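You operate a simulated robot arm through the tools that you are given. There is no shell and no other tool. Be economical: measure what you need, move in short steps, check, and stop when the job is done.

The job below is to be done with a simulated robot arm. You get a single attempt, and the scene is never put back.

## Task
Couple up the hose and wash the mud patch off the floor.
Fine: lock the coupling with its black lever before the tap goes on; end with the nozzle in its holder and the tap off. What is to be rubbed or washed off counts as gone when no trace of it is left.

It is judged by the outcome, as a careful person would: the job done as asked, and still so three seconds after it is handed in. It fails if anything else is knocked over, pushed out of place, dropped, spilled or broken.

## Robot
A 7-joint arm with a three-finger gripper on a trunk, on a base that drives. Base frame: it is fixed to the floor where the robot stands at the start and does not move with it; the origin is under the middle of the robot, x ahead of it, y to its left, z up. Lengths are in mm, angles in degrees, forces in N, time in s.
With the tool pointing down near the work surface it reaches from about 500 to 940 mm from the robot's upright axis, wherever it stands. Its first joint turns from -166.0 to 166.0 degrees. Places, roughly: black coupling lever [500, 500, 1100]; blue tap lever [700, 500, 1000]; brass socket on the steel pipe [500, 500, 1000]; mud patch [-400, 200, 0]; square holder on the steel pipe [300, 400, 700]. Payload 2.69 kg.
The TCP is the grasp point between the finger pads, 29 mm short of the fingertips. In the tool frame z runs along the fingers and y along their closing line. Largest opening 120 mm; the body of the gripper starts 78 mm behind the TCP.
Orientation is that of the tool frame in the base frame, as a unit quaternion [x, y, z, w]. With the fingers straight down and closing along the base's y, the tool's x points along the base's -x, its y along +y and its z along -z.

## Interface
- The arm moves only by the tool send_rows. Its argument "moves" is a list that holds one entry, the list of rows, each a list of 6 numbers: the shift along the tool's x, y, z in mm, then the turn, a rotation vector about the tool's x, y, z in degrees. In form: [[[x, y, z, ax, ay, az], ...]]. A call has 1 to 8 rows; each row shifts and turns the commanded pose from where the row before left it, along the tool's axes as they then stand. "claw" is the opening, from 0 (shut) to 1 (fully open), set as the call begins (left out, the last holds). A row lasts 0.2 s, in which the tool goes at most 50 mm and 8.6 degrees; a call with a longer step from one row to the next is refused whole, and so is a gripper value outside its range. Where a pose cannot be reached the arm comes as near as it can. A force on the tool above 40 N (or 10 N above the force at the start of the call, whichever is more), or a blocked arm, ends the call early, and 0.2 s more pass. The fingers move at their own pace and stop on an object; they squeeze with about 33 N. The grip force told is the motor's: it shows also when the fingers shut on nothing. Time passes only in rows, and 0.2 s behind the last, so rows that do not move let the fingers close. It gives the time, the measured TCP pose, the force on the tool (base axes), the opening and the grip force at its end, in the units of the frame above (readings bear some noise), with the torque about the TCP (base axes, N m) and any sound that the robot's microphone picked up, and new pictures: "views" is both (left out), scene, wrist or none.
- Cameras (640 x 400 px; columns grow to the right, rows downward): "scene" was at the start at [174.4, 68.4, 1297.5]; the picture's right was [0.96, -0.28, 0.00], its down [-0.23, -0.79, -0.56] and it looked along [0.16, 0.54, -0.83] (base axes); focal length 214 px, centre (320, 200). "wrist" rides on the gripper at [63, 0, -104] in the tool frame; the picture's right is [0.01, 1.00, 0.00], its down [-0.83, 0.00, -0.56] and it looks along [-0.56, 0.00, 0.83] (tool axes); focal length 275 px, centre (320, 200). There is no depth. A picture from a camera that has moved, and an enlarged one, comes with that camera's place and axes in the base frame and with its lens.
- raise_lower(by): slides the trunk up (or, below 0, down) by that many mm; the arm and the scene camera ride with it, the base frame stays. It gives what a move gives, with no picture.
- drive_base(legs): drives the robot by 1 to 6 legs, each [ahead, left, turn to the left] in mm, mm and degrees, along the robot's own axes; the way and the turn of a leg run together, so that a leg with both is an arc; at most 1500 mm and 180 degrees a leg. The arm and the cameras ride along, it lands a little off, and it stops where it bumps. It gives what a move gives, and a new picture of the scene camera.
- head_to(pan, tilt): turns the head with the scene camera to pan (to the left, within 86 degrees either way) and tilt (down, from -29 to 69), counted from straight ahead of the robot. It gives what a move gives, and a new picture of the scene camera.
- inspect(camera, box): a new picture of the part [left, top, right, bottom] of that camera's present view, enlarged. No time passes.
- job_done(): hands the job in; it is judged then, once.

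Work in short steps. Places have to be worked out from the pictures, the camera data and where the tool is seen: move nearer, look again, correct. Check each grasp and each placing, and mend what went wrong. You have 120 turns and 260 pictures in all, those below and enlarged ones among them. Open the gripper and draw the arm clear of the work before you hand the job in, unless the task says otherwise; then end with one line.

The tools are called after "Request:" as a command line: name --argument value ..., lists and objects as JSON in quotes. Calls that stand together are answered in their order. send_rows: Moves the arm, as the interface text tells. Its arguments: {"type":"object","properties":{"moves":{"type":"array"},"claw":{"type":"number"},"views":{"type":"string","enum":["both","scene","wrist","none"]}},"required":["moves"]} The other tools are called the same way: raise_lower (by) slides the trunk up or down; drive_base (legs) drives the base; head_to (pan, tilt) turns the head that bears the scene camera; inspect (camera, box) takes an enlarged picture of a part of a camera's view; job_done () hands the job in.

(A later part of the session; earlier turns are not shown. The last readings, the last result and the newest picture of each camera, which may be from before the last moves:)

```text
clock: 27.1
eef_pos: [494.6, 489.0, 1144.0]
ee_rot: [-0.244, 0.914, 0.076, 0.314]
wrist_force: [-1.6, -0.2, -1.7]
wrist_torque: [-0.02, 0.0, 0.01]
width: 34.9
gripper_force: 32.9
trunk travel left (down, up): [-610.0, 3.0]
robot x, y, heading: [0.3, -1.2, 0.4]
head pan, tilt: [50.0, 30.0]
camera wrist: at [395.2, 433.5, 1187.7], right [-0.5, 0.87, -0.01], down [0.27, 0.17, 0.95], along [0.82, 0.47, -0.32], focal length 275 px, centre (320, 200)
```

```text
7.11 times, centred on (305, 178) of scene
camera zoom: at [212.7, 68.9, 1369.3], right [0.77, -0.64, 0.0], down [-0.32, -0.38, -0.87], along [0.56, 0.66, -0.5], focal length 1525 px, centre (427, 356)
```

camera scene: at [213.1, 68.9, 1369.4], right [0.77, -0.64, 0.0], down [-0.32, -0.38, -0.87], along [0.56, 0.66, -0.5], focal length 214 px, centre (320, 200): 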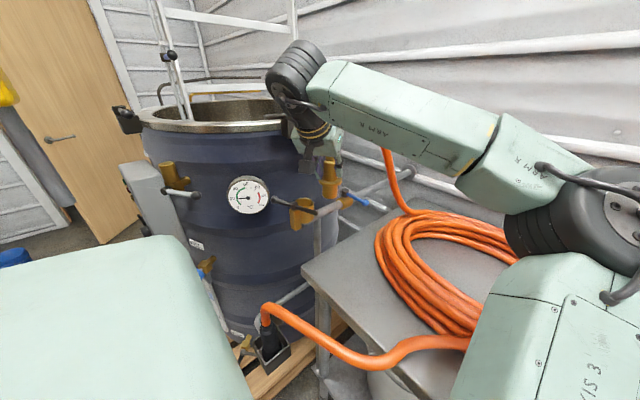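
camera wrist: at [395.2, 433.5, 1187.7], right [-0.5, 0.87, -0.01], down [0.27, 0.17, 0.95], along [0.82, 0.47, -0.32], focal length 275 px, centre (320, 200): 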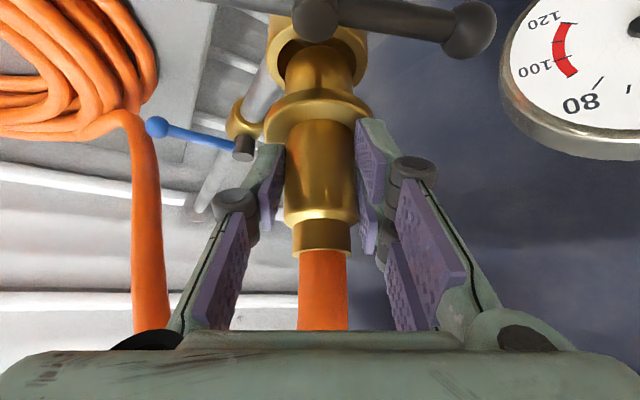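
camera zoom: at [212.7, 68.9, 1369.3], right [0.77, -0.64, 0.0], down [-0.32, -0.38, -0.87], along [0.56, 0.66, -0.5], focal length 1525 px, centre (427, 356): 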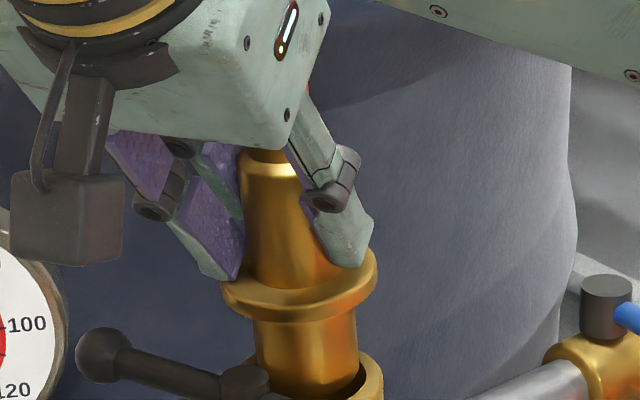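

No contact now; the plug is centred sideways. I lower again in small steps.

Request:
send_rows --moves '[[[2.5, 0, 3.1, 0, 0, 0], [2.5, 0, 3.1, 0, 0, 0], [2.5, 0, 3.1, 0, 0, 0], [2.5, 0, 3.1, 0, 0, 0]]]' --views "wrist"

Request:
inspect --camera "scene" --box '[260, 150, 350, 206]'

```text
clock: 28.1
eef_pos: [492.9, 490.0, 1129.4]
ee_rot: [-0.245, 0.914, 0.077, 0.314]
wrist_force: [-5.2, -2.7, -0.5]
wrist_torque: [-0.18, 0.35, -0.01]
width: 35.0
gripper_force: 33.0
trunk travel left (down, up): [-610.0, 3.0]
robot x, y, heading: [2.4, -2.0, 0.1]
head pan, tilt: [50.0, 30.0]
camera wrist: at [394.2, 433.1, 1172.6], right [-0.5, 0.87, -0.01], down [0.27, 0.17, 0.95], along [0.82, 0.47, -0.32], focal length 275 px, centre (320, 200)
```

wrist: 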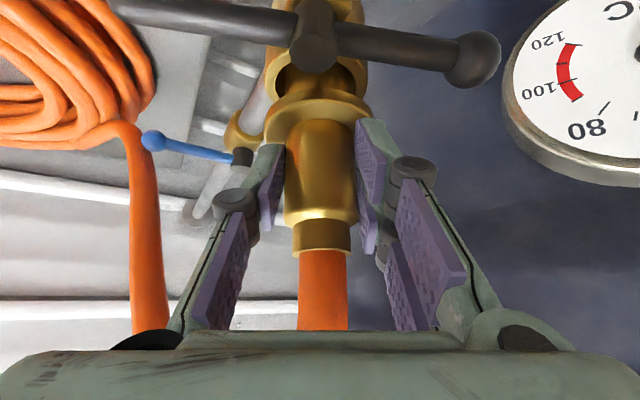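

```text
7.11 times, centred on (305, 178) of scene
camera zoom: at [212.3, 68.8, 1369.5], right [0.77, -0.64, 0.0], down [-0.32, -0.38, -0.87], along [0.56, 0.66, -0.5], focal length 1525 px, centre (427, 356)
```

zoom: 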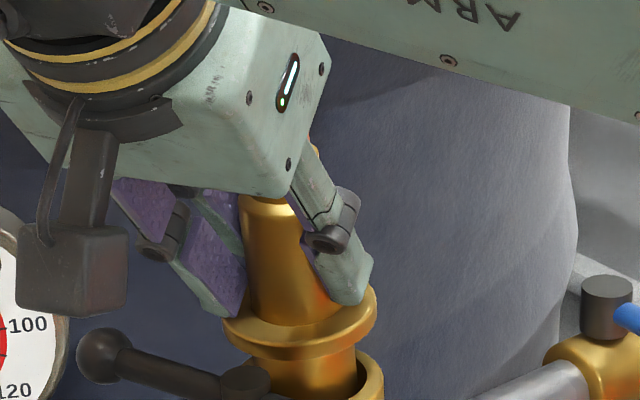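

It has entered the cup about 16 mm, with a light push from the far wall. I shift back 1.5 mm and keep lowering.

Request:
send_rows --moves '[[[1.2, 0, -0.9, 0, 0, 0], [3.1, 0, 3.9, 0, 0, 0], [3.1, 0, 3.9, 0, 0, 0], [3.1, 0, 3.9, 0, 0, 0], [3.1, 0, 3.9, 0, 0, 0]]]' --views "wrist"

Request:
inspect --camera "scene" --box '[260, 150, 350, 206]'

```text
clock: 29.4
eef_pos: [493.5, 489.2, 1109.2]
ee_rot: [-0.245, 0.914, 0.079, 0.313]
wrist_force: [-0.6, 0.2, -2.2]
wrist_torque: [-0.05, 0.05, 0.06]
width: 34.8
gripper_force: 33.4
trunk travel left (down, up): [-610.0, 3.0]
robot x, y, heading: [1.3, 1.6, 0.1]
head pan, tilt: [50.0, 30.0]
camera wrist: at [393.9, 431.8, 1151.7], right [-0.5, 0.87, -0.01], down [0.27, 0.17, 0.95], along [0.82, 0.47, -0.32], focal length 275 px, centre (320, 200)
```

wrist: 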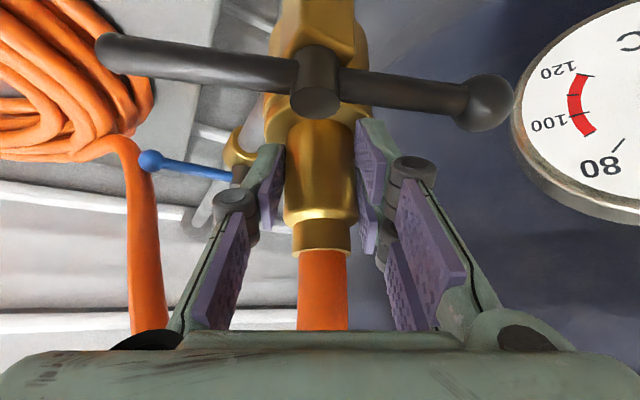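

```text
7.11 times, centred on (305, 178) of scene
camera zoom: at [212.9, 69.1, 1369.4], right [0.77, -0.64, 0.0], down [-0.32, -0.38, -0.87], along [0.56, 0.66, -0.5], focal length 1525 px, centre (427, 356)
```

zoom: 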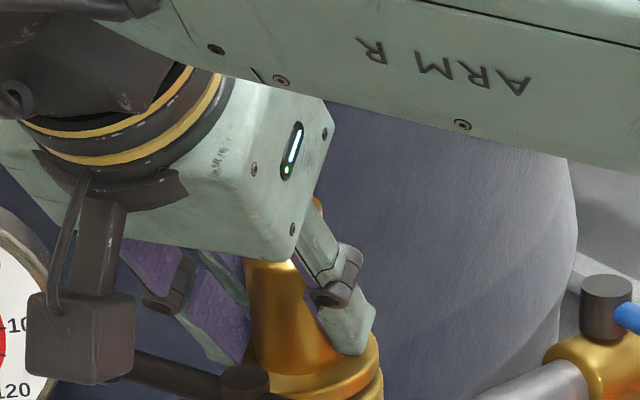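

No force; the flange is almost at the rim. I continue in small steps until it seats.

Request:
send_rows --moves '[[[1.9, 0, 2.4, 0, 0, 0], [1.9, 0, 2.4, 0, 0, 0], [1.9, 0, 2.4, 0, 0, 0], [1.9, 0, 2.4, 0, 0, 0]]]' --views "wrist"

Request:
inspect --camera "scene" --box '[260, 160, 350, 216]'

```text
clock: 30.2
eef_pos: [492.9, 488.7, 1106.6]
ee_rot: [-0.244, 0.912, 0.083, 0.32]
wrist_force: [-3.6, -3.5, 15.4]
wrist_torque: [-0.19, 0.19, -0.03]
width: 34.9
gripper_force: 32.8
trunk travel left (down, up): [-610.0, 3.0]
robot x, y, heading: [1.7, 0.3, 0.1]
head pan, tilt: [50.0, 30.0]
stopped in row 4: the force on the tool passed its limit at 43 N (the readings are from after the stop); the commanded pose is now the measured one
camera wrist: at [392.9, 431.2, 1148.4], right [-0.5, 0.87, -0.01], down [0.26, 0.16, 0.95], along [0.83, 0.47, -0.3], focal length 275 px, centre (320, 200)
```

wrist: 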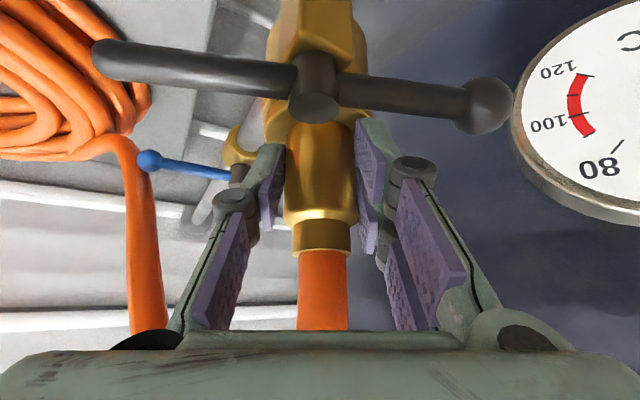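

```text
7.11 times, centred on (305, 188) of scene
camera zoom: at [211.7, 67.6, 1369.6], right [0.77, -0.64, 0.0], down [-0.32, -0.38, -0.87], along [0.56, 0.66, -0.5], focal length 1525 px, centre (427, 285)
```

zoom: 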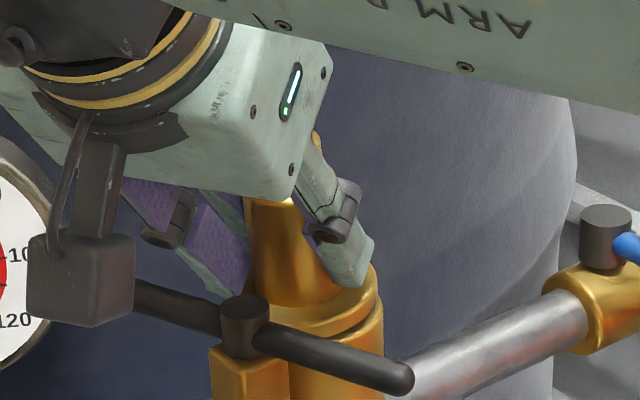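

The flange rests on the rim and the push-back marks it seated. I open the fingers partly and back out along the tool axis.

Request:
send_rows --moves '[[[0, 0, 0, 0, 0, 0], [0, 0, 0, 0, 0, 0], [0, 0, 0, 0, 0, 0]]]' --claw 0.5 --views "wrist"

Request:
send_rows --moves '[[[0, 0, -20, 0, 0, 0], [0, 0, -35, 0, 0, 0], [0, 0, -40, 0, 0, 0]]]' --views "wrist"

Request:
inspect --camera "scene" --box '[240, 130, 370, 211]'

```text
clock: 31.0
eef_pos: [493.8, 489.4, 1103.0]
ee_rot: [-0.243, 0.913, 0.081, 0.318]
wrist_force: [-0.5, 0.5, 0.0]
wrist_torque: [0.0, 0.01, 0.01]
width: 60.1
gripper_force: 0.1
trunk travel left (down, up): [-610.0, 3.0]
robot x, y, heading: [-1.7, 0.8, 0.1]
head pan, tilt: [50.0, 30.0]
camera wrist: at [394.2, 432.1, 1145.4], right [-0.5, 0.87, -0.01], down [0.26, 0.16, 0.95], along [0.83, 0.47, -0.31], focal length 275 px, centre (320, 200)
```

wrist: 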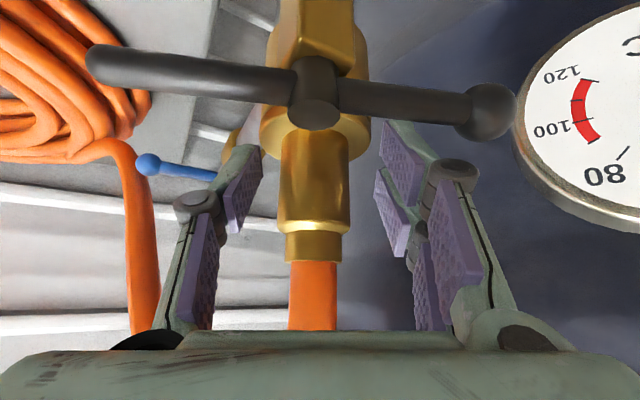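

```text
clock: 31.8
eef_pos: [441.0, 460.5, 1179.3]
ee_rot: [-0.243, 0.913, 0.081, 0.319]
wrist_force: [-0.1, 0.0, 0.8]
wrist_torque: [0.0, -0.03, -0.02]
width: 60.1
gripper_force: 0.1
trunk travel left (down, up): [-610.0, 3.0]
robot x, y, heading: [0.7, 0.0, -0.1]
head pan, tilt: [50.0, 30.0]
camera wrist: at [341.1, 403.8, 1220.6], right [-0.5, 0.87, -0.01], down [0.26, 0.16, 0.95], along [0.83, 0.47, -0.31], focal length 275 px, centre (320, 200)
```

wrist: 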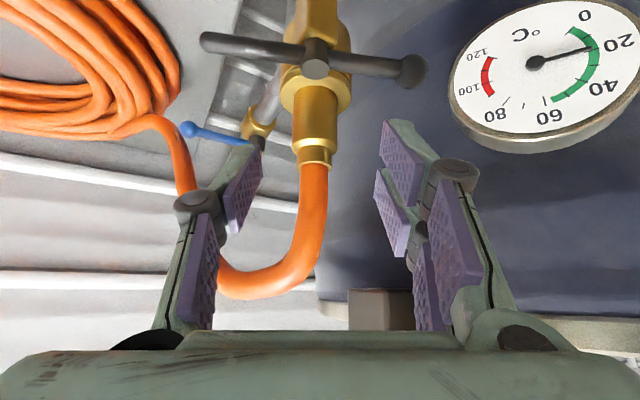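

```text
4.92 times, centred on (305, 170) of scene
camera zoom: at [212.4, 68.9, 1369.5], right [0.77, -0.64, 0.0], down [-0.32, -0.38, -0.87], along [0.56, 0.66, -0.5], focal length 1056 px, centre (394, 345)
```

zoom: 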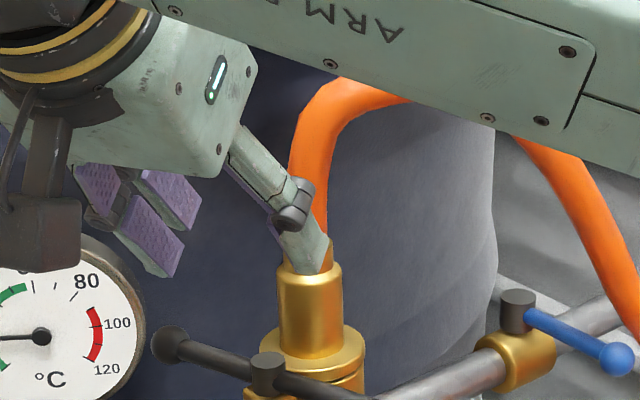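

The plug is seated, flange on the rim. Now the lever: its tail end can be pushed from the robot side over the flange. I set the tool upright, close the fingers, and move beside the tail.

Request:
send_rows --moves '[[[0, 0, 0, 0, 7.5, 0], [0, 0, 0, 0, 7.5, 0], [0, 0, 0, 0, 7.5, 0], [0, 0, 0, 0, 7.5, 0], [0, 0, 0, 0, 7.5, 0], [7, -25, 0, 0, 0, 0], [8, -25, 0, 0, 0, 0]]]' --claw 0 --views "both"

```text
clock: 33.4
eef_pos: [455.7, 409.0, 1177.4]
ee_rot: [-0.258, 0.966, -0.001, 0.008]
wrist_force: [0.2, -0.5, 0.3]
wrist_torque: [0.06, -0.01, 0.0]
width: 0.2
gripper_force: 28.2
trunk travel left (down, up): [-610.0, 3.0]
robot x, y, heading: [1.8, 1.1, -0.1]
head pan, tilt: [50.0, 30.0]
camera scene: at [212.9, 68.6, 1369.4], right [0.77, -0.64, 0.0], down [-0.32, -0.38, -0.87], along [0.56, 0.66, -0.5], focal length 214 px, centre (320, 200)
camera wrist: at [398.4, 376.8, 1279.5], right [-0.5, 0.87, -0.01], down [0.71, 0.41, 0.57], along [0.49, 0.28, -0.82], focal length 275 px, centre (320, 200)
```

scene: 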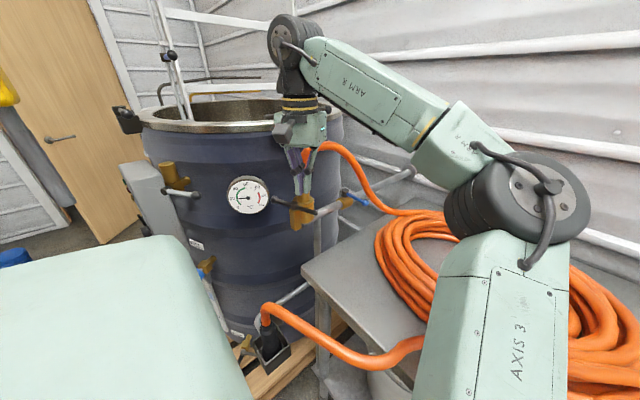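
wrist: 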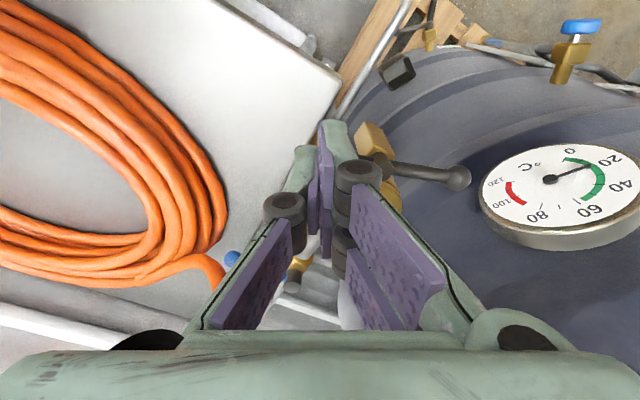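

The tool is upright beside the tail (about 10 mm clear of it). I lower to lever height.

Request:
send_rows --moves '[[[0, 0, 40, 0, 0, 0], [0, 0, 40, 0, 0, 0]]]' --views "wrist"

Request:
inspect --camera "scene" --box '[240, 130, 370, 211]'

```text
clock: 34.0
eef_pos: [457.1, 409.9, 1098.6]
ee_rot: [-0.257, 0.966, 0.0, 0.008]
wrist_force: [-0.1, 0.6, -0.6]
wrist_torque: [0.01, -0.02, -0.03]
width: 0.0
gripper_force: 28.0
trunk travel left (down, up): [-610.0, 3.0]
robot x, y, heading: [-0.2, -1.4, -0.2]
head pan, tilt: [50.0, 30.0]
camera wrist: at [401.9, 378.2, 1202.1], right [-0.5, 0.87, -0.01], down [0.71, 0.41, 0.57], along [0.49, 0.28, -0.82], focal length 275 px, centre (320, 200)
```

wrist: 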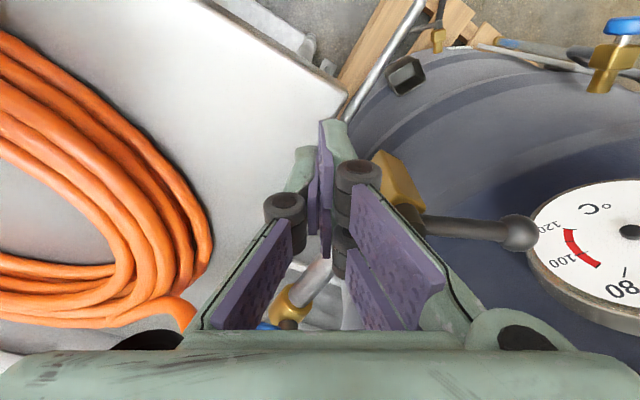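

```text
4.92 times, centred on (305, 170) of scene
camera zoom: at [213.1, 69.1, 1369.4], right [0.77, -0.64, 0.0], down [-0.32, -0.38, -0.87], along [0.56, 0.66, -0.5], focal length 1056 px, centre (394, 345)
```

zoom: 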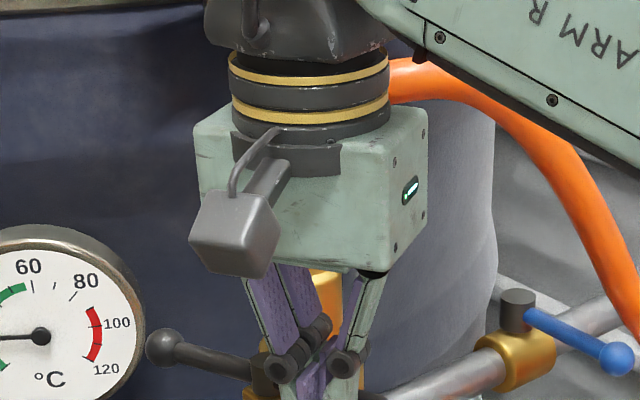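

Fingers are at lever height behind the tail. I push it along its arc toward the cup, in part first.

Request:
send_rows --moves '[[[-8.5, 1.4, 0, 0, 0, 0], [-9, -2.2, 0, 0, 0, 0], [-9, -2.2, 0, 0, 0, 0]]]' --views "wrist"

Request:
inspect --camera "scene" --box '[240, 130, 370, 211]'

```text
clock: 34.8
eef_pos: [481.5, 419.1, 1099.7]
ee_rot: [-0.256, 0.967, -0.001, 0.008]
wrist_force: [-0.6, 0.5, 0.3]
wrist_torque: [0.0, 0.0, -0.01]
width: 0.1
gripper_force: 28.6
trunk travel left (down, up): [-610.0, 3.0]
robot x, y, heading: [1.3, 1.0, 0.1]
head pan, tilt: [50.0, 30.0]
camera wrist: at [424.1, 387.1, 1202.3], right [-0.5, 0.87, -0.01], down [0.71, 0.41, 0.57], along [0.5, 0.28, -0.82], focal length 275 px, centre (320, 200)
```

wrist: 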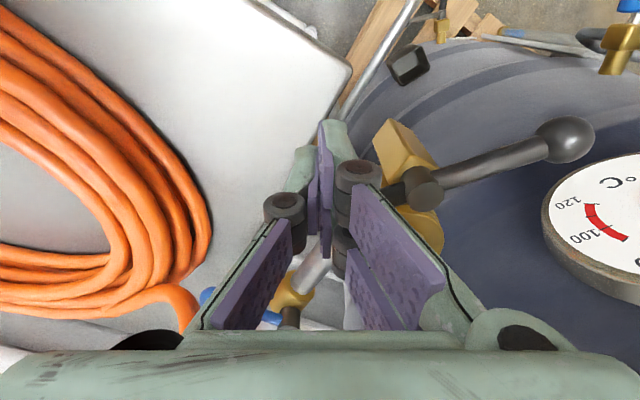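

```text
4.92 times, centred on (305, 170) of scene
camera zoom: at [212.8, 69.0, 1369.4], right [0.77, -0.64, 0.0], down [-0.32, -0.38, -0.87], along [0.56, 0.66, -0.5], focal length 1056 px, centre (394, 345)
```

zoom: 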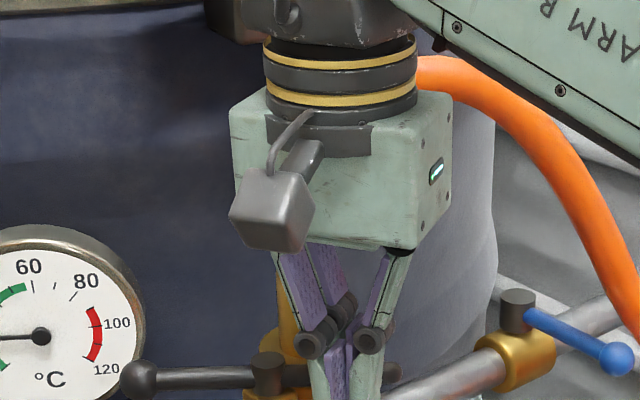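

The lever turns easily in this direction. I follow the arc further.

Request:
send_rows --moves '[[[-9, 1.1, 0, 0, 0, 0], [-9, 1.1, 0, 0, 0, 0], [-8.2, 4, 0, 0, 0, 0], [-8.2, 4, 0, 0, 0, 0]]]' --views "wrist"

Request:
inspect --camera "scene" --box '[240, 130, 370, 211]'

```text
clock: 35.8
eef_pos: [503.9, 442.9, 1100.1]
ee_rot: [-0.257, 0.966, -0.003, 0.007]
wrist_force: [-11.5, -19.1, -2.0]
wrist_torque: [-0.43, 0.24, -0.02]
width: 0.2
gripper_force: 28.2
trunk travel left (down, up): [-610.0, 3.0]
robot x, y, heading: [-2.0, -1.9, -0.2]
head pan, tilt: [50.0, 30.0]
camera wrist: at [447.1, 411.9, 1203.4], right [-0.5, 0.87, -0.01], down [0.71, 0.42, 0.57], along [0.49, 0.28, -0.82], focal length 275 px, centre (320, 200)
```

wrist: 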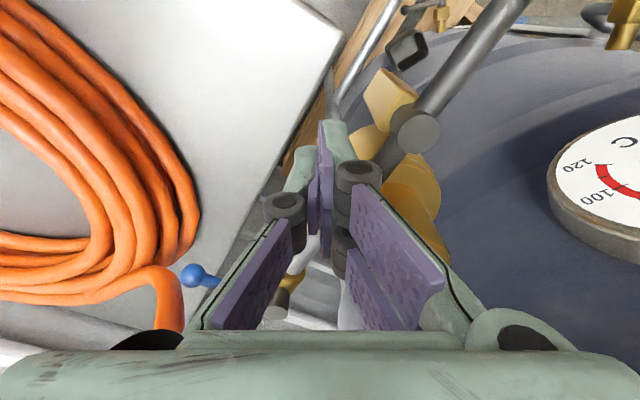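

```text
4.92 times, centred on (305, 170) of scene
camera zoom: at [211.9, 66.8, 1369.6], right [0.77, -0.64, 0.0], down [-0.32, -0.38, -0.87], along [0.56, 0.66, -0.5], focal length 1056 px, centre (394, 345)
```

zoom: 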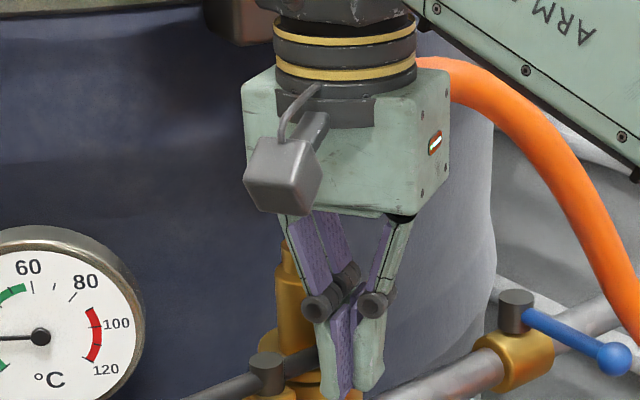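

A firm 22 N stop is felt with the tail at the plug body. I push 4 mm more to see whether it's a hard stop.

Request:
send_rows --moves '[[[-2, 2.5, 0, 0, 0, 0], [-1, 1, 0, 0, 0, 0]]]' --views "none"

```text
clock: 36.3
eef_pos: [505.6, 444.1, 1100.0]
ee_rot: [-0.257, 0.966, -0.007, 0.005]
wrist_force: [-4.3, -15.6, 2.8]
wrist_torque: [-0.27, 0.05, -0.11]
width: 0.0
gripper_force: 28.2
trunk travel left (down, up): [-610.0, 3.0]
robot x, y, heading: [1.6, -2.7, -0.3]
head pan, tilt: [50.0, 30.0]
stopped in row 2: the force on the tool passed its limit at 42 N (the readings are from after the stop); the commanded pose is now the measured one
```

Hard stop. I back away and rise to view the lever.

Request:
send_rows --moves '[[[5, -20, 0, 0, 0, 0], [15, -20, 0, 0, 0, 0], [0, 0, -40, 0, 0, 0], [0, 0, -40, 0, 0, 0], [30, -30, 0, 0, 0, 0], [30, -30, 0, 0, 0, 0]]]' --views "wrist"

Request:
inspect --camera "scene" --box '[240, 130, 400, 230]'

```text
clock: 37.7
eef_pos: [485.6, 320.3, 1174.7]
ee_rot: [-0.257, 0.966, -0.007, 0.005]
wrist_force: [-0.3, -0.1, -0.7]
wrist_torque: [0.02, -0.01, -0.02]
width: 0.0
gripper_force: 28.7
out of reach, approached as far as the arm can: row 4
trunk travel left (down, up): [-610.0, 3.0]
robot x, y, heading: [4.2, 3.1, 0.0]
head pan, tilt: [50.0, 30.0]
camera wrist: at [428.4, 288.8, 1278.1], right [-0.5, 0.87, -0.01], down [0.71, 0.42, 0.56], along [0.49, 0.27, -0.83], focal length 275 px, centre (320, 200)
```

wrist: 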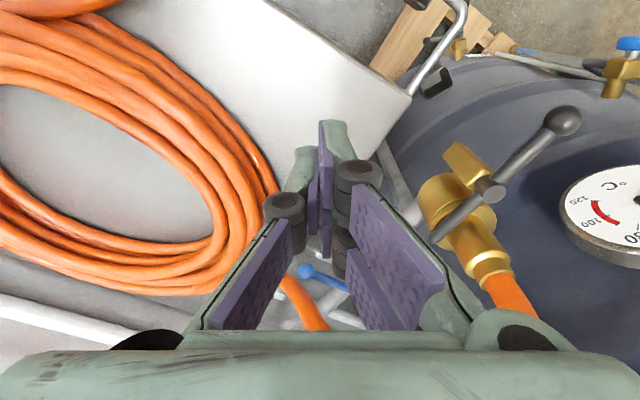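

```text
4.00 times, centred on (320, 180) of scene
camera zoom: at [212.5, 67.8, 1369.5], right [0.77, -0.64, 0.0], down [-0.32, -0.38, -0.87], along [0.56, 0.66, -0.5], focal length 858 px, centre (320, 280)
```

zoom: 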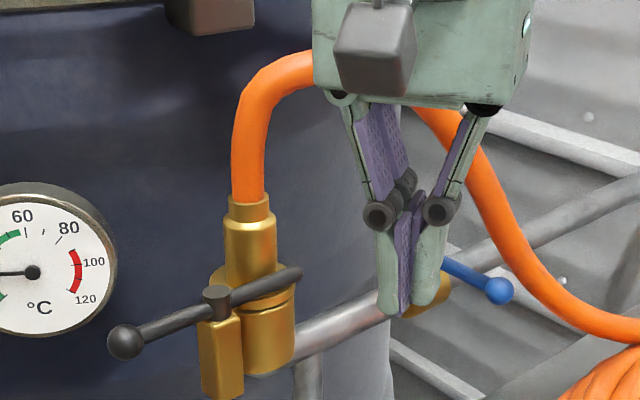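

The tail now lies across the flange against the plug body. I zoom in to check.

Request:
inspect --camera "scene" --box '[262, 165, 322, 205]'

Request:
inspect --camera "wrist" --box '[400, 90, 600, 300]'

```text
10.00 times, centred on (292, 185) of scene
camera zoom: at [212.5, 67.8, 1369.5], right [0.77, -0.64, 0.0], down [-0.32, -0.38, -0.87], along [0.56, 0.66, -0.5], focal length 2145 px, centre (600, 350)
```

zoom: 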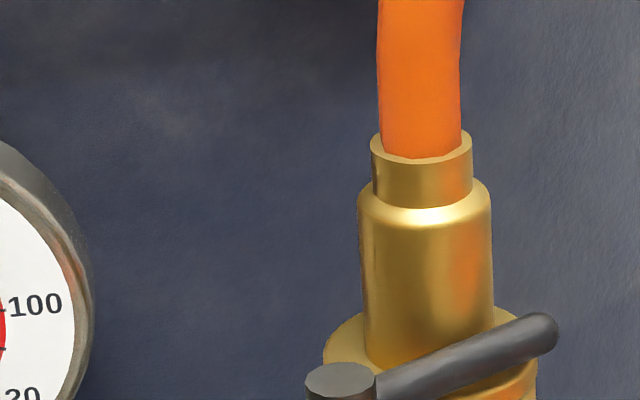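

```text
1.90 times, centred on (500, 195) of wrist
camera zoom: at [428.4, 288.8, 1278.1], right [-0.5, 0.87, -0.01], down [0.71, 0.42, 0.56], along [0.49, 0.27, -0.83], focal length 524 px, centre (-23, 210)
```

zoom: 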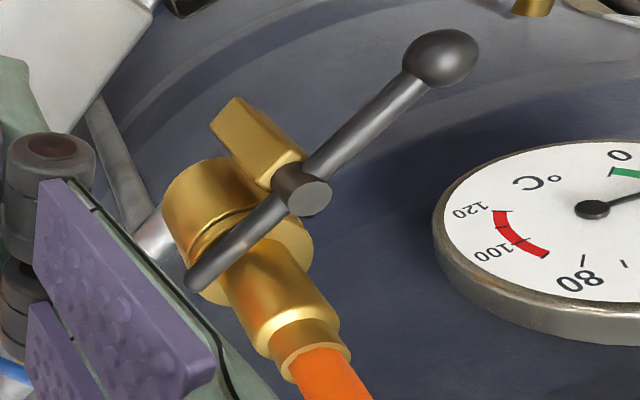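

The tail lies hard on the flange: locked. Next the tap; its blue lever ball is near [664,412,1044] and the hose drapes close by, so I take a closer wrist view first.

Request:
send_rows --moves '[[[-30, -25, 0, 0, 0, 0], [-30, -25, 0, 0, 0, 0], [-29, -24, 0, 0, 0, 0], [0, 0, 0, 0, 0, -7.5], [0, 0, 0, 0, 0, -7.5]]]' --claw 0.42 --views "both"

Request:
inspect --camera "scene" --box '[260, 120, 460, 245]'

```text
clock: 38.9
eef_pos: [597.0, 300.3, 1176.2]
ee_rot: [-0.382, 0.924, -0.006, 0.006]
wrist_force: [0.4, -0.6, 0.5]
wrist_torque: [-0.01, 0.04, 0.01]
width: 50.4
gripper_force: 0.1
trunk travel left (down, up): [-610.0, 3.0]
robot x, y, heading: [-2.4, -3.0, -0.0]
head pan, tilt: [50.0, 30.0]
camera scene: at [212.7, 68.3, 1369.4], right [0.77, -0.64, 0.0], down [-0.32, -0.38, -0.87], along [0.56, 0.66, -0.5], focal length 214 px, centre (320, 200)
camera wrist: at [551.3, 256.0, 1279.6], right [-0.71, 0.71, -0.02], down [0.58, 0.59, 0.56], along [0.4, 0.39, -0.83], focal length 275 px, centre (320, 200)
```

scene: 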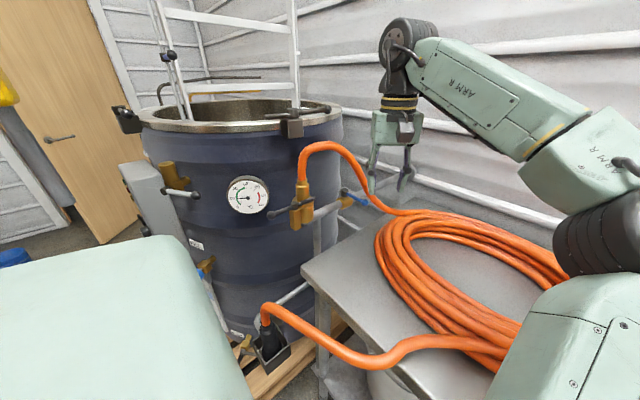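
wrist: 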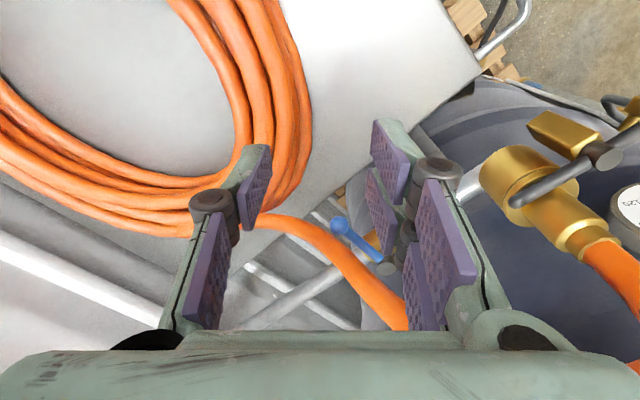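

```text
3.20 times, centred on (360, 182) of scene
camera zoom: at [212.7, 68.3, 1369.4], right [0.77, -0.64, 0.0], down [-0.32, -0.38, -0.87], along [0.56, 0.66, -0.5], focal length 686 px, centre (192, 256)
```

zoom: 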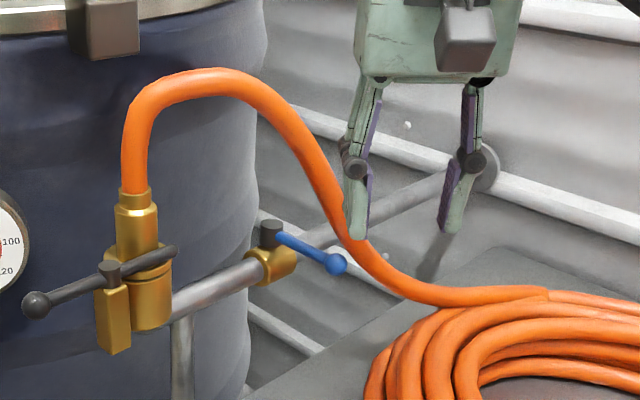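

The hose runs about 25 mm beyond and above the ball on its +x side, so I'll try pushing the lever toward −x first. I turn the hand to approach from −y with a 45° tilt.

Request:
send_rows --moves '[[[0, 0, 0, 0, 0, -8], [0, 0, 0, 0, 0, -8], [0, 0, 0, 0, 0, -7], [0, 0, 0, 0, 0, -7], [0, 0, 0, 0, -8, 0], [0, 0, 0, 0, -8, 0], [0, 0, 0, 0, -8, 0], [0, 0, 0, 0, -8, 0]]]' --claw 0.35 --views "none"

Request:
send_rows --moves '[[[0, 0, 0, 0, -7, 0], [0, 0, 0, 0, -7, 0]]]' --views "wrist"

```text
clock: 40.7
eef_pos: [597.4, 298.0, 1175.1]
ee_rot: [-0.586, 0.762, 0.16, 0.223]
wrist_force: [-0.3, 0.8, -0.3]
wrist_torque: [0.02, -0.01, -0.01]
width: 42.0
gripper_force: 0.1
trunk travel left (down, up): [-610.0, 3.0]
robot x, y, heading: [1.0, -3.1, 0.1]
head pan, tilt: [50.0, 30.0]
```

```text
clock: 41.3
eef_pos: [596.5, 299.9, 1175.1]
ee_rot: [-0.561, 0.73, 0.231, 0.315]
wrist_force: [0.0, -0.5, 1.3]
wrist_torque: [0.02, -0.03, 0.0]
width: 42.3
gripper_force: 0.0
trunk travel left (down, up): [-610.0, 3.0]
robot x, y, heading: [1.3, 2.7, 0.3]
head pan, tilt: [50.0, 30.0]
camera wrist: at [565.1, 184.9, 1202.7], right [-0.97, 0.26, -0.02], down [0.03, 0.18, 0.98], along [0.26, 0.95, -0.18], focal length 275 px, centre (320, 200)
```

wrist: 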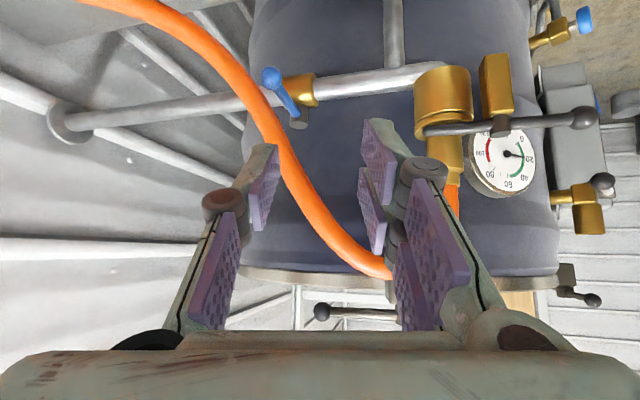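

This view refines the tap: post ≈[680,492,1037], ball ≈[680,410,1035]. I narrow the fork to 32 mm and move to 50 mm short of the ball.

Request:
send_rows --moves '[[[1.9, -16.9, 43.5, 0, 0, 0], [1.9, -16.9, 43.5, 0, 0, 0], [1.9, -16.9, 43.5, 0, 0, 0]]]' --claw 0.27 --views "both"

```text
clock: 42.1
eef_pos: [674.9, 376.2, 1082.3]
ee_rot: [-0.562, 0.73, 0.231, 0.314]
wrist_force: [-0.3, 0.7, -0.1]
wrist_torque: [0.0, -0.02, 0.0]
width: 32.2
gripper_force: 0.1
trunk travel left (down, up): [-610.0, 3.0]
robot x, y, heading: [-3.7, 0.9, -0.1]
head pan, tilt: [50.0, 30.0]
camera scene: at [213.1, 68.6, 1369.3], right [0.77, -0.64, 0.0], down [-0.32, -0.38, -0.87], along [0.56, 0.66, -0.5], focal length 214 px, centre (320, 200)
camera wrist: at [643.4, 260.7, 1110.3], right [-0.97, 0.26, -0.02], down [0.03, 0.18, 0.98], along [0.26, 0.95, -0.18], focal length 275 px, centre (320, 200)
```

scene: 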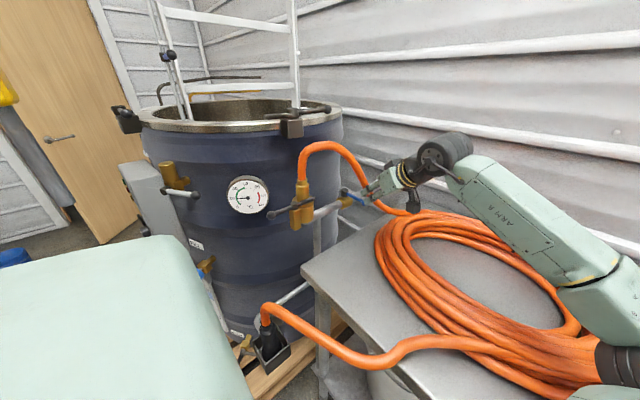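
wrist: 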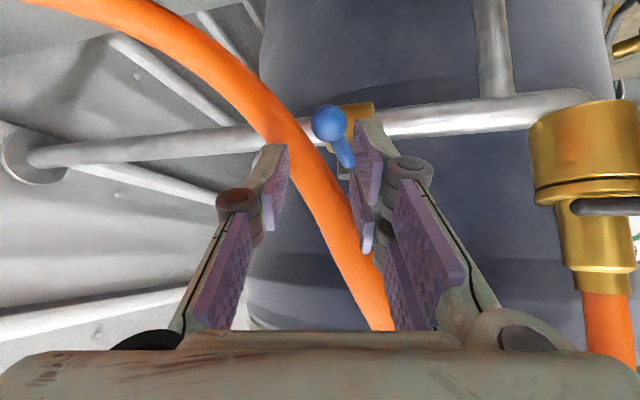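

The ball is nearly on the fork axis, but the hose passes close. I zoom to see how it lies relative to the fingers.

Request:
inspect --camera "scene" --box '[320, 130, 440, 205]'

Request:
inspect --camera "wrist" --box '[200, 80, 460, 340]'

```text
5.33 times, centred on (380, 168) of scene
camera zoom: at [213.1, 68.6, 1369.3], right [0.77, -0.64, 0.0], down [-0.32, -0.38, -0.87], along [0.56, 0.66, -0.5], focal length 1144 px, centre (0, 373)
```

zoom: 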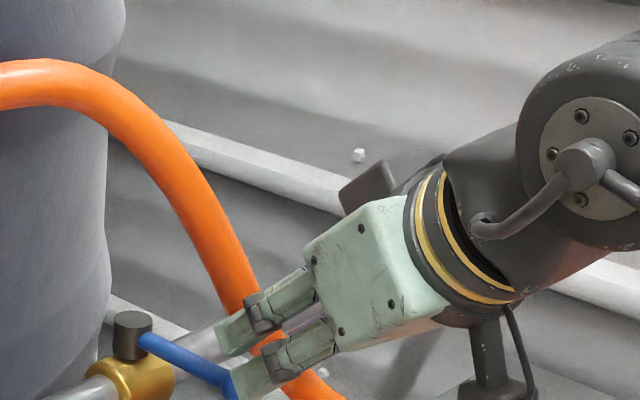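

```text
1.54 times, centred on (330, 210) of wrist
camera zoom: at [643.4, 260.7, 1110.3], right [-0.97, 0.26, -0.02], down [0.03, 0.18, 0.98], along [0.26, 0.95, -0.18], focal length 424 px, centre (305, 185)
```

zoom: 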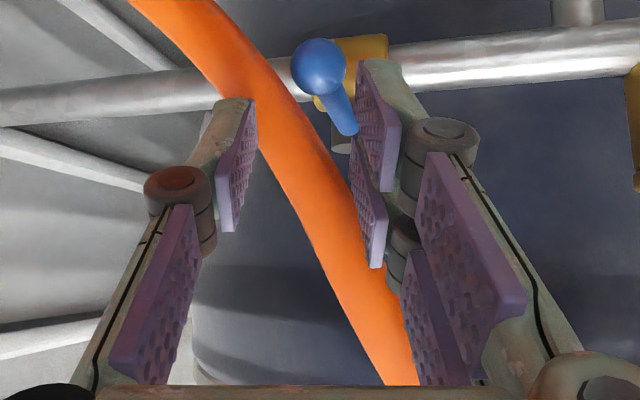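

The hose lies beyond the fingers, ~30 mm above the ball. I'll go in horizontally under the hose instead: back off, level the tool, and come down.

Request:
send_rows --moves '[[[0, 0, -50, 0, 0, 0], [0, 0, 0, 0, -8.5, 0], [0, 0, 0, 0, -8.5, 0], [0, 0, 0, 0, -8.5, 0], [0, 0, 0, 0, -8.5, 0], [0, 0, 0, 0, -7, 0], [40, 0, 0, 0, 0, 0], [40, 0, 0, 0, 0, 0]]]' --views "wrist"

Request:
inspect --camera "scene" --box '[320, 130, 480, 230]'

```text
clock: 44.0
eef_pos: [648.3, 349.4, 1052.4]
ee_rot: [-0.463, 0.559, 0.407, 0.554]
wrist_force: [-2.9, -0.8, 4.4]
wrist_torque: [-0.57, 0.49, -0.39]
width: 32.4
gripper_force: 0.1
trunk travel left (down, up): [-610.0, 3.0]
robot x, y, heading: [-0.3, 2.8, 0.4]
head pan, tilt: [50.0, 30.0]
stopped in row 8: the force on the tool passed its limit at 75 N (the readings are from after the stop); the commanded pose is now the measured one
camera wrist: at [626.0, 244.9, 993.5], right [-0.97, 0.24, -0.06], down [-0.17, -0.48, 0.86], along [0.18, 0.84, 0.51], focal length 275 px, centre (320, 200)
```

wrist: 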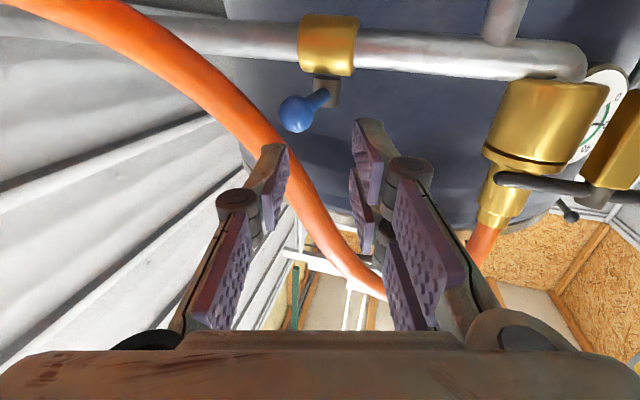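

```text
4.00 times, centred on (400, 180) of scene
camera zoom: at [203.5, 77.6, 1369.3], right [0.77, -0.64, 0.01], down [-0.31, -0.39, -0.87], along [0.56, 0.67, -0.5], focal length 858 px, centre (0, 280)
```

zoom: 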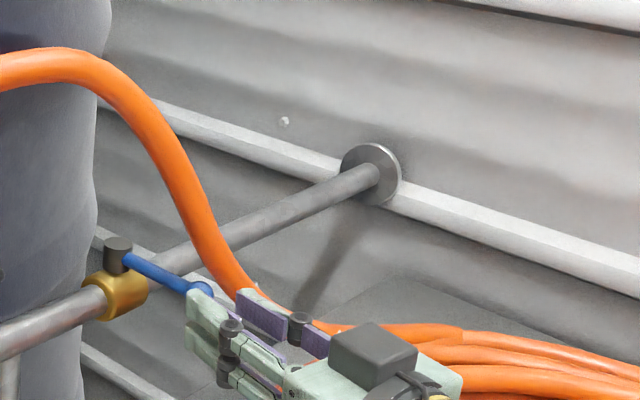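

The camera side of the hand touched the coil. I raise 20 mm and use about 20° down-tilt instead, which keeps the wrist clear.

Request:
send_rows --moves '[[[-20, 0, 0, 0, 0, 0], [0, 0, 0, 0, 8, 0], [0, 0, 0, 0, 8, 0]]]' --views "wrist"

Request:
inspect --camera "scene" --box '[300, 130, 540, 280]'

```text
clock: 44.8
eef_pos: [655.3, 345.9, 1067.4]
ee_rot: [-0.508, 0.633, 0.347, 0.469]
wrist_force: [-0.1, -0.1, -0.4]
wrist_torque: [-0.03, -0.01, -0.02]
width: 32.7
gripper_force: 0.0
trunk travel left (down, up): [-610.0, 3.0]
robot x, y, heading: [-0.3, 1.5, 0.3]
head pan, tilt: [50.0, 30.0]
camera wrist: at [627.2, 229.9, 1040.3], right [-0.97, 0.24, -0.04], down [-0.1, -0.24, 0.96], along [0.22, 0.94, 0.26], focal length 275 px, centre (320, 200)
```

wrist: 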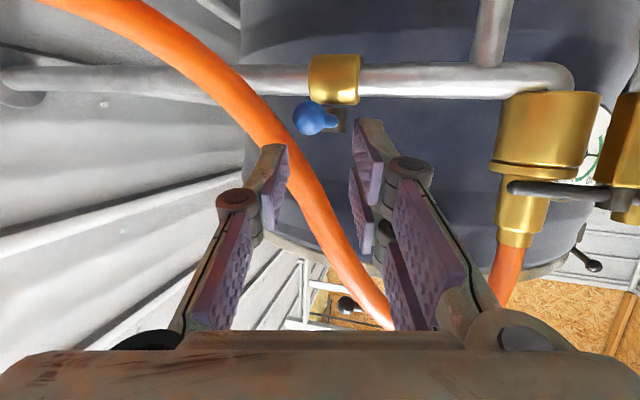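

```text
2.67 times, centred on (420, 205) of scene
camera zoom: at [211.8, 72.3, 1369.1], right [0.77, -0.64, 0.0], down [-0.32, -0.39, -0.87], along [0.55, 0.67, -0.5], focal length 572 px, centre (53, 187)
```

zoom: 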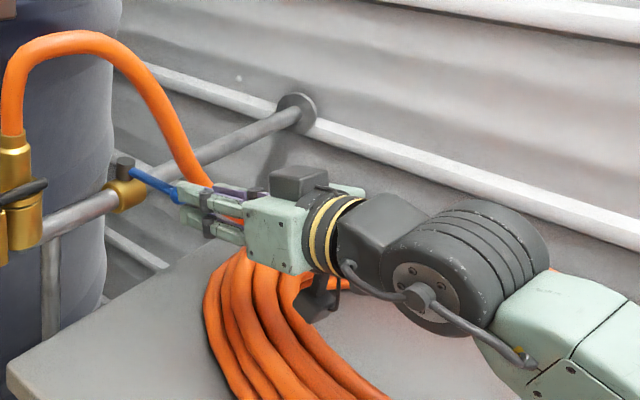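

Clear again, tilt 18°. I advance under the hose to straddle the ball.

Request:
send_rows --moves '[[[9, -7.3, 10, 0, 0, 0], [0, 0, 20, 0, 0, 0], [0, 0, 20, 0, 0, 0], [0, 0, 15, 0, 0, 0]]]' --views "wrist"

Request:
inspect --camera "scene" --box '[320, 140, 440, 215]'

```text
clock: 45.8
eef_pos: [679.5, 401.0, 1039.0]
ee_rot: [-0.508, 0.634, 0.347, 0.469]
wrist_force: [0.1, -0.9, 0.5]
wrist_torque: [0.03, -0.03, 0.0]
width: 32.3
gripper_force: 0.0
trunk travel left (down, up): [-610.0, 3.0]
robot x, y, heading: [1.7, -2.1, 0.3]
head pan, tilt: [50.0, 30.0]
camera wrist: at [650.2, 285.4, 1011.3], right [-0.97, 0.24, -0.04], down [-0.1, -0.24, 0.96], along [0.22, 0.94, 0.26], focal length 275 px, centre (320, 200)
```

wrist: 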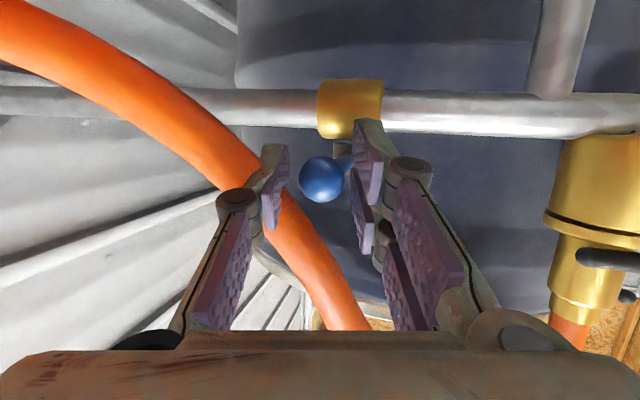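

```text
5.33 times, centred on (380, 178) of scene
camera zoom: at [212.3, 72.2, 1369.4], right [0.77, -0.64, 0.0], down [-0.32, -0.38, -0.87], along [0.55, 0.67, -0.5], focal length 1144 px, centre (0, 320)
```

zoom: 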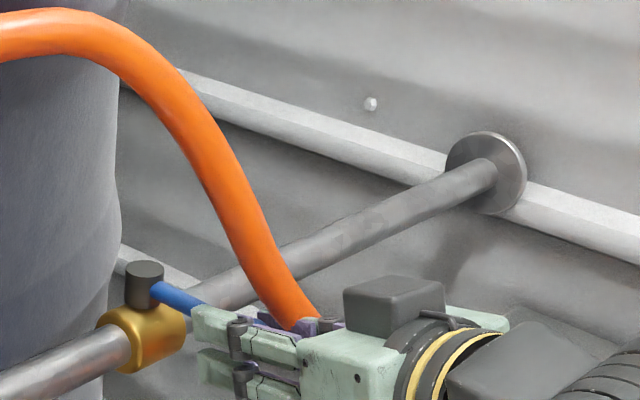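

The ball is inside the fork. I push gently toward −x to test the turning direction.

Request:
send_rows --moves '[[[0, 7, 0, 0, 0, 0], [0, 7, -1, 0, 0, 0], [0, 7, 0, 0, 0, 0]]]' --views "wrist"

```text
clock: 46.6
eef_pos: [657.3, 404.5, 1038.8]
ee_rot: [-0.508, 0.633, 0.348, 0.469]
wrist_force: [-0.9, 0.2, 0.8]
wrist_torque: [0.03, -0.03, 0.0]
width: 32.6
gripper_force: 0.7
trunk travel left (down, up): [-610.0, 3.0]
robot x, y, heading: [2.3, 0.3, 0.2]
head pan, tilt: [50.0, 30.0]
camera wrist: at [629.2, 289.0, 1011.3], right [-0.97, 0.24, -0.04], down [-0.1, -0.24, 0.96], along [0.22, 0.94, 0.26], focal length 275 px, centre (320, 200)
```

wrist: 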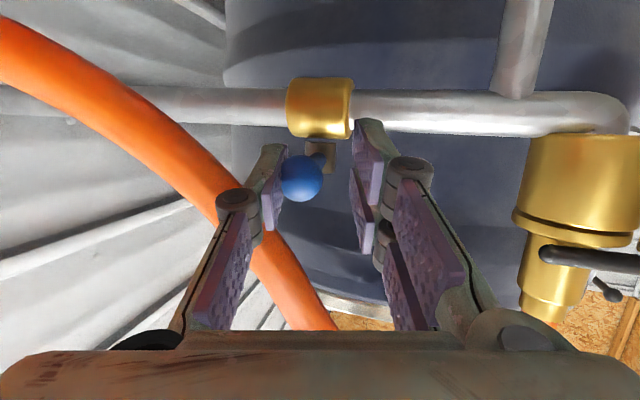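

The lever gives way toward −x with almost no force. I follow its arc to about 45°.

Request:
send_rows --moves '[[[-0.8, 13.6, 0.8, 0, 0, 0], [-0.8, 13.6, 0.8, 0, 0, 0], [-1.6, 8.7, 3.7, 0, 0, 0], [-1.6, 8.7, 3.7, 0, 0, 0]]]' --views "wrist"

Request:
inspect --camera "scene" --box '[270, 140, 430, 240]'

```text
clock: 47.6
eef_pos: [616.6, 426.1, 1038.5]
ee_rot: [-0.509, 0.633, 0.347, 0.469]
wrist_force: [0.2, 0.1, 0.2]
wrist_torque: [0.04, 0.0, 0.0]
width: 32.5
gripper_force: 0.0
trunk travel left (down, up): [-610.0, 3.0]
robot x, y, heading: [-3.9, 0.5, 0.1]
head pan, tilt: [50.0, 30.0]
camera wrist: at [589.4, 311.0, 1011.8], right [-0.97, 0.24, -0.04], down [-0.1, -0.24, 0.96], along [0.22, 0.94, 0.26], focal length 275 px, centre (320, 200)
```

wrist: 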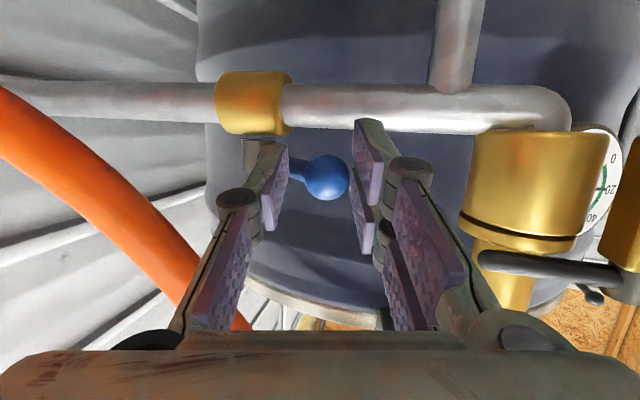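

```text
4.00 times, centred on (350, 190) of scene
camera zoom: at [212.1, 72.2, 1369.4], right [0.77, -0.64, 0.0], down [-0.32, -0.38, -0.87], along [0.55, 0.67, -0.5], focal length 858 px, centre (200, 240)
```

zoom: 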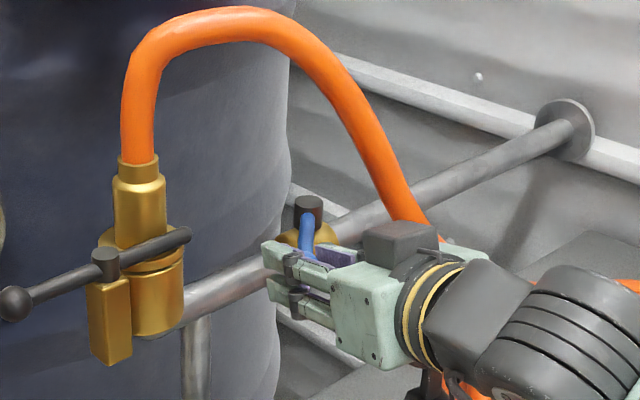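

The lever is at about 45°. I back out, close the fingers and come in beside the rod so the fingertips can push the rest.

Request:
send_rows --moves '[[[0, 0, -45, 0, 0, 0], [0, 0, 0, 0, 0, 0], [0, 0, 0, 0, 0, 0], [-3, -14, 10, 0, 0, 0], [-3, -13, 11, 0, 0, 0]]]' --claw 0 --views "wrist"

```text
clock: 48.8
eef_pos: [640.4, 400.8, 1053.5]
ee_rot: [-0.509, 0.632, 0.348, 0.469]
wrist_force: [-0.3, -0.6, -0.2]
wrist_torque: [-0.01, 0.01, -0.01]
width: 0.0
gripper_force: 28.6
trunk travel left (down, up): [-610.0, 3.0]
robot x, y, heading: [3.0, 0.7, 0.1]
head pan, tilt: [50.0, 30.0]
camera wrist: at [611.1, 284.0, 1026.2], right [-0.97, 0.24, -0.04], down [-0.1, -0.24, 0.96], along [0.22, 0.94, 0.26], focal length 275 px, centre (320, 200)
```

wrist: 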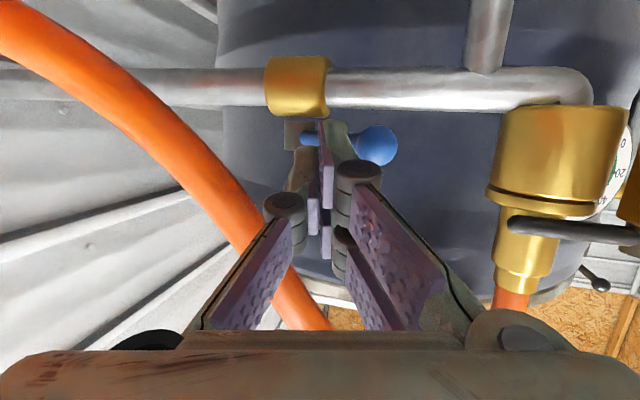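

The fingertips are beside the rod. I lower 10 mm and push it round.

Request:
send_rows --moves '[[[10, 0, 4, 0, 0, 0], [-2, 10, 9, 0, 0, 0], [-3, 10, 10, 0, 0, 0], [-3, 10, 10, 0, 0, 0], [-3, 9, 9, 0, 0, 0]]]' --views "wrist"

Request:
inspect --camera "scene" --box '[270, 140, 430, 240]'

```text
clock: 50.0
eef_pos: [611.6, 446.5, 1039.2]
ee_rot: [-0.508, 0.633, 0.348, 0.469]
wrist_force: [-1.2, 0.0, 0.9]
wrist_torque: [0.01, 0.0, 0.0]
width: 0.2
gripper_force: 28.2
trunk travel left (down, up): [-610.0, 3.0]
robot x, y, heading: [-3.2, -1.1, 0.3]
head pan, tilt: [50.0, 30.0]
camera wrist: at [583.5, 331.1, 1012.2], right [-0.97, 0.24, -0.04], down [-0.1, -0.24, 0.96], along [0.22, 0.94, 0.26], focal length 275 px, centre (320, 200)
```

wrist: 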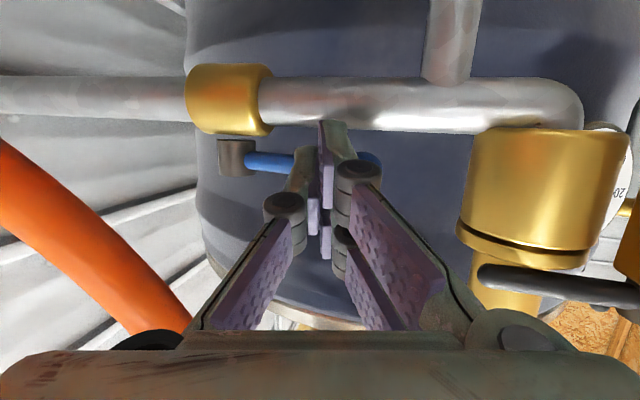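

```text
4.00 times, centred on (350, 190) of scene
camera zoom: at [212.1, 72.2, 1369.4], right [0.77, -0.64, 0.0], down [-0.32, -0.38, -0.87], along [0.55, 0.67, -0.5], focal length 858 px, centre (200, 240)
```

zoom: 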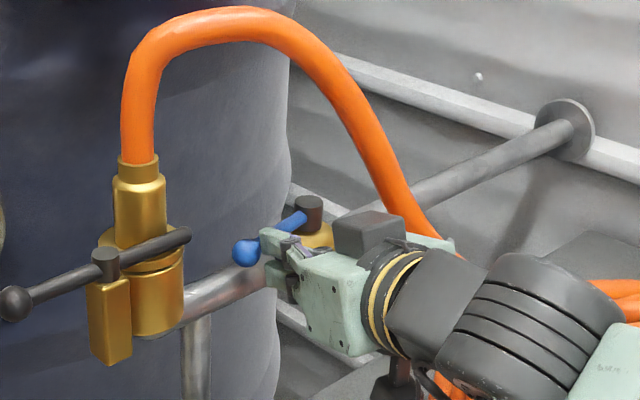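

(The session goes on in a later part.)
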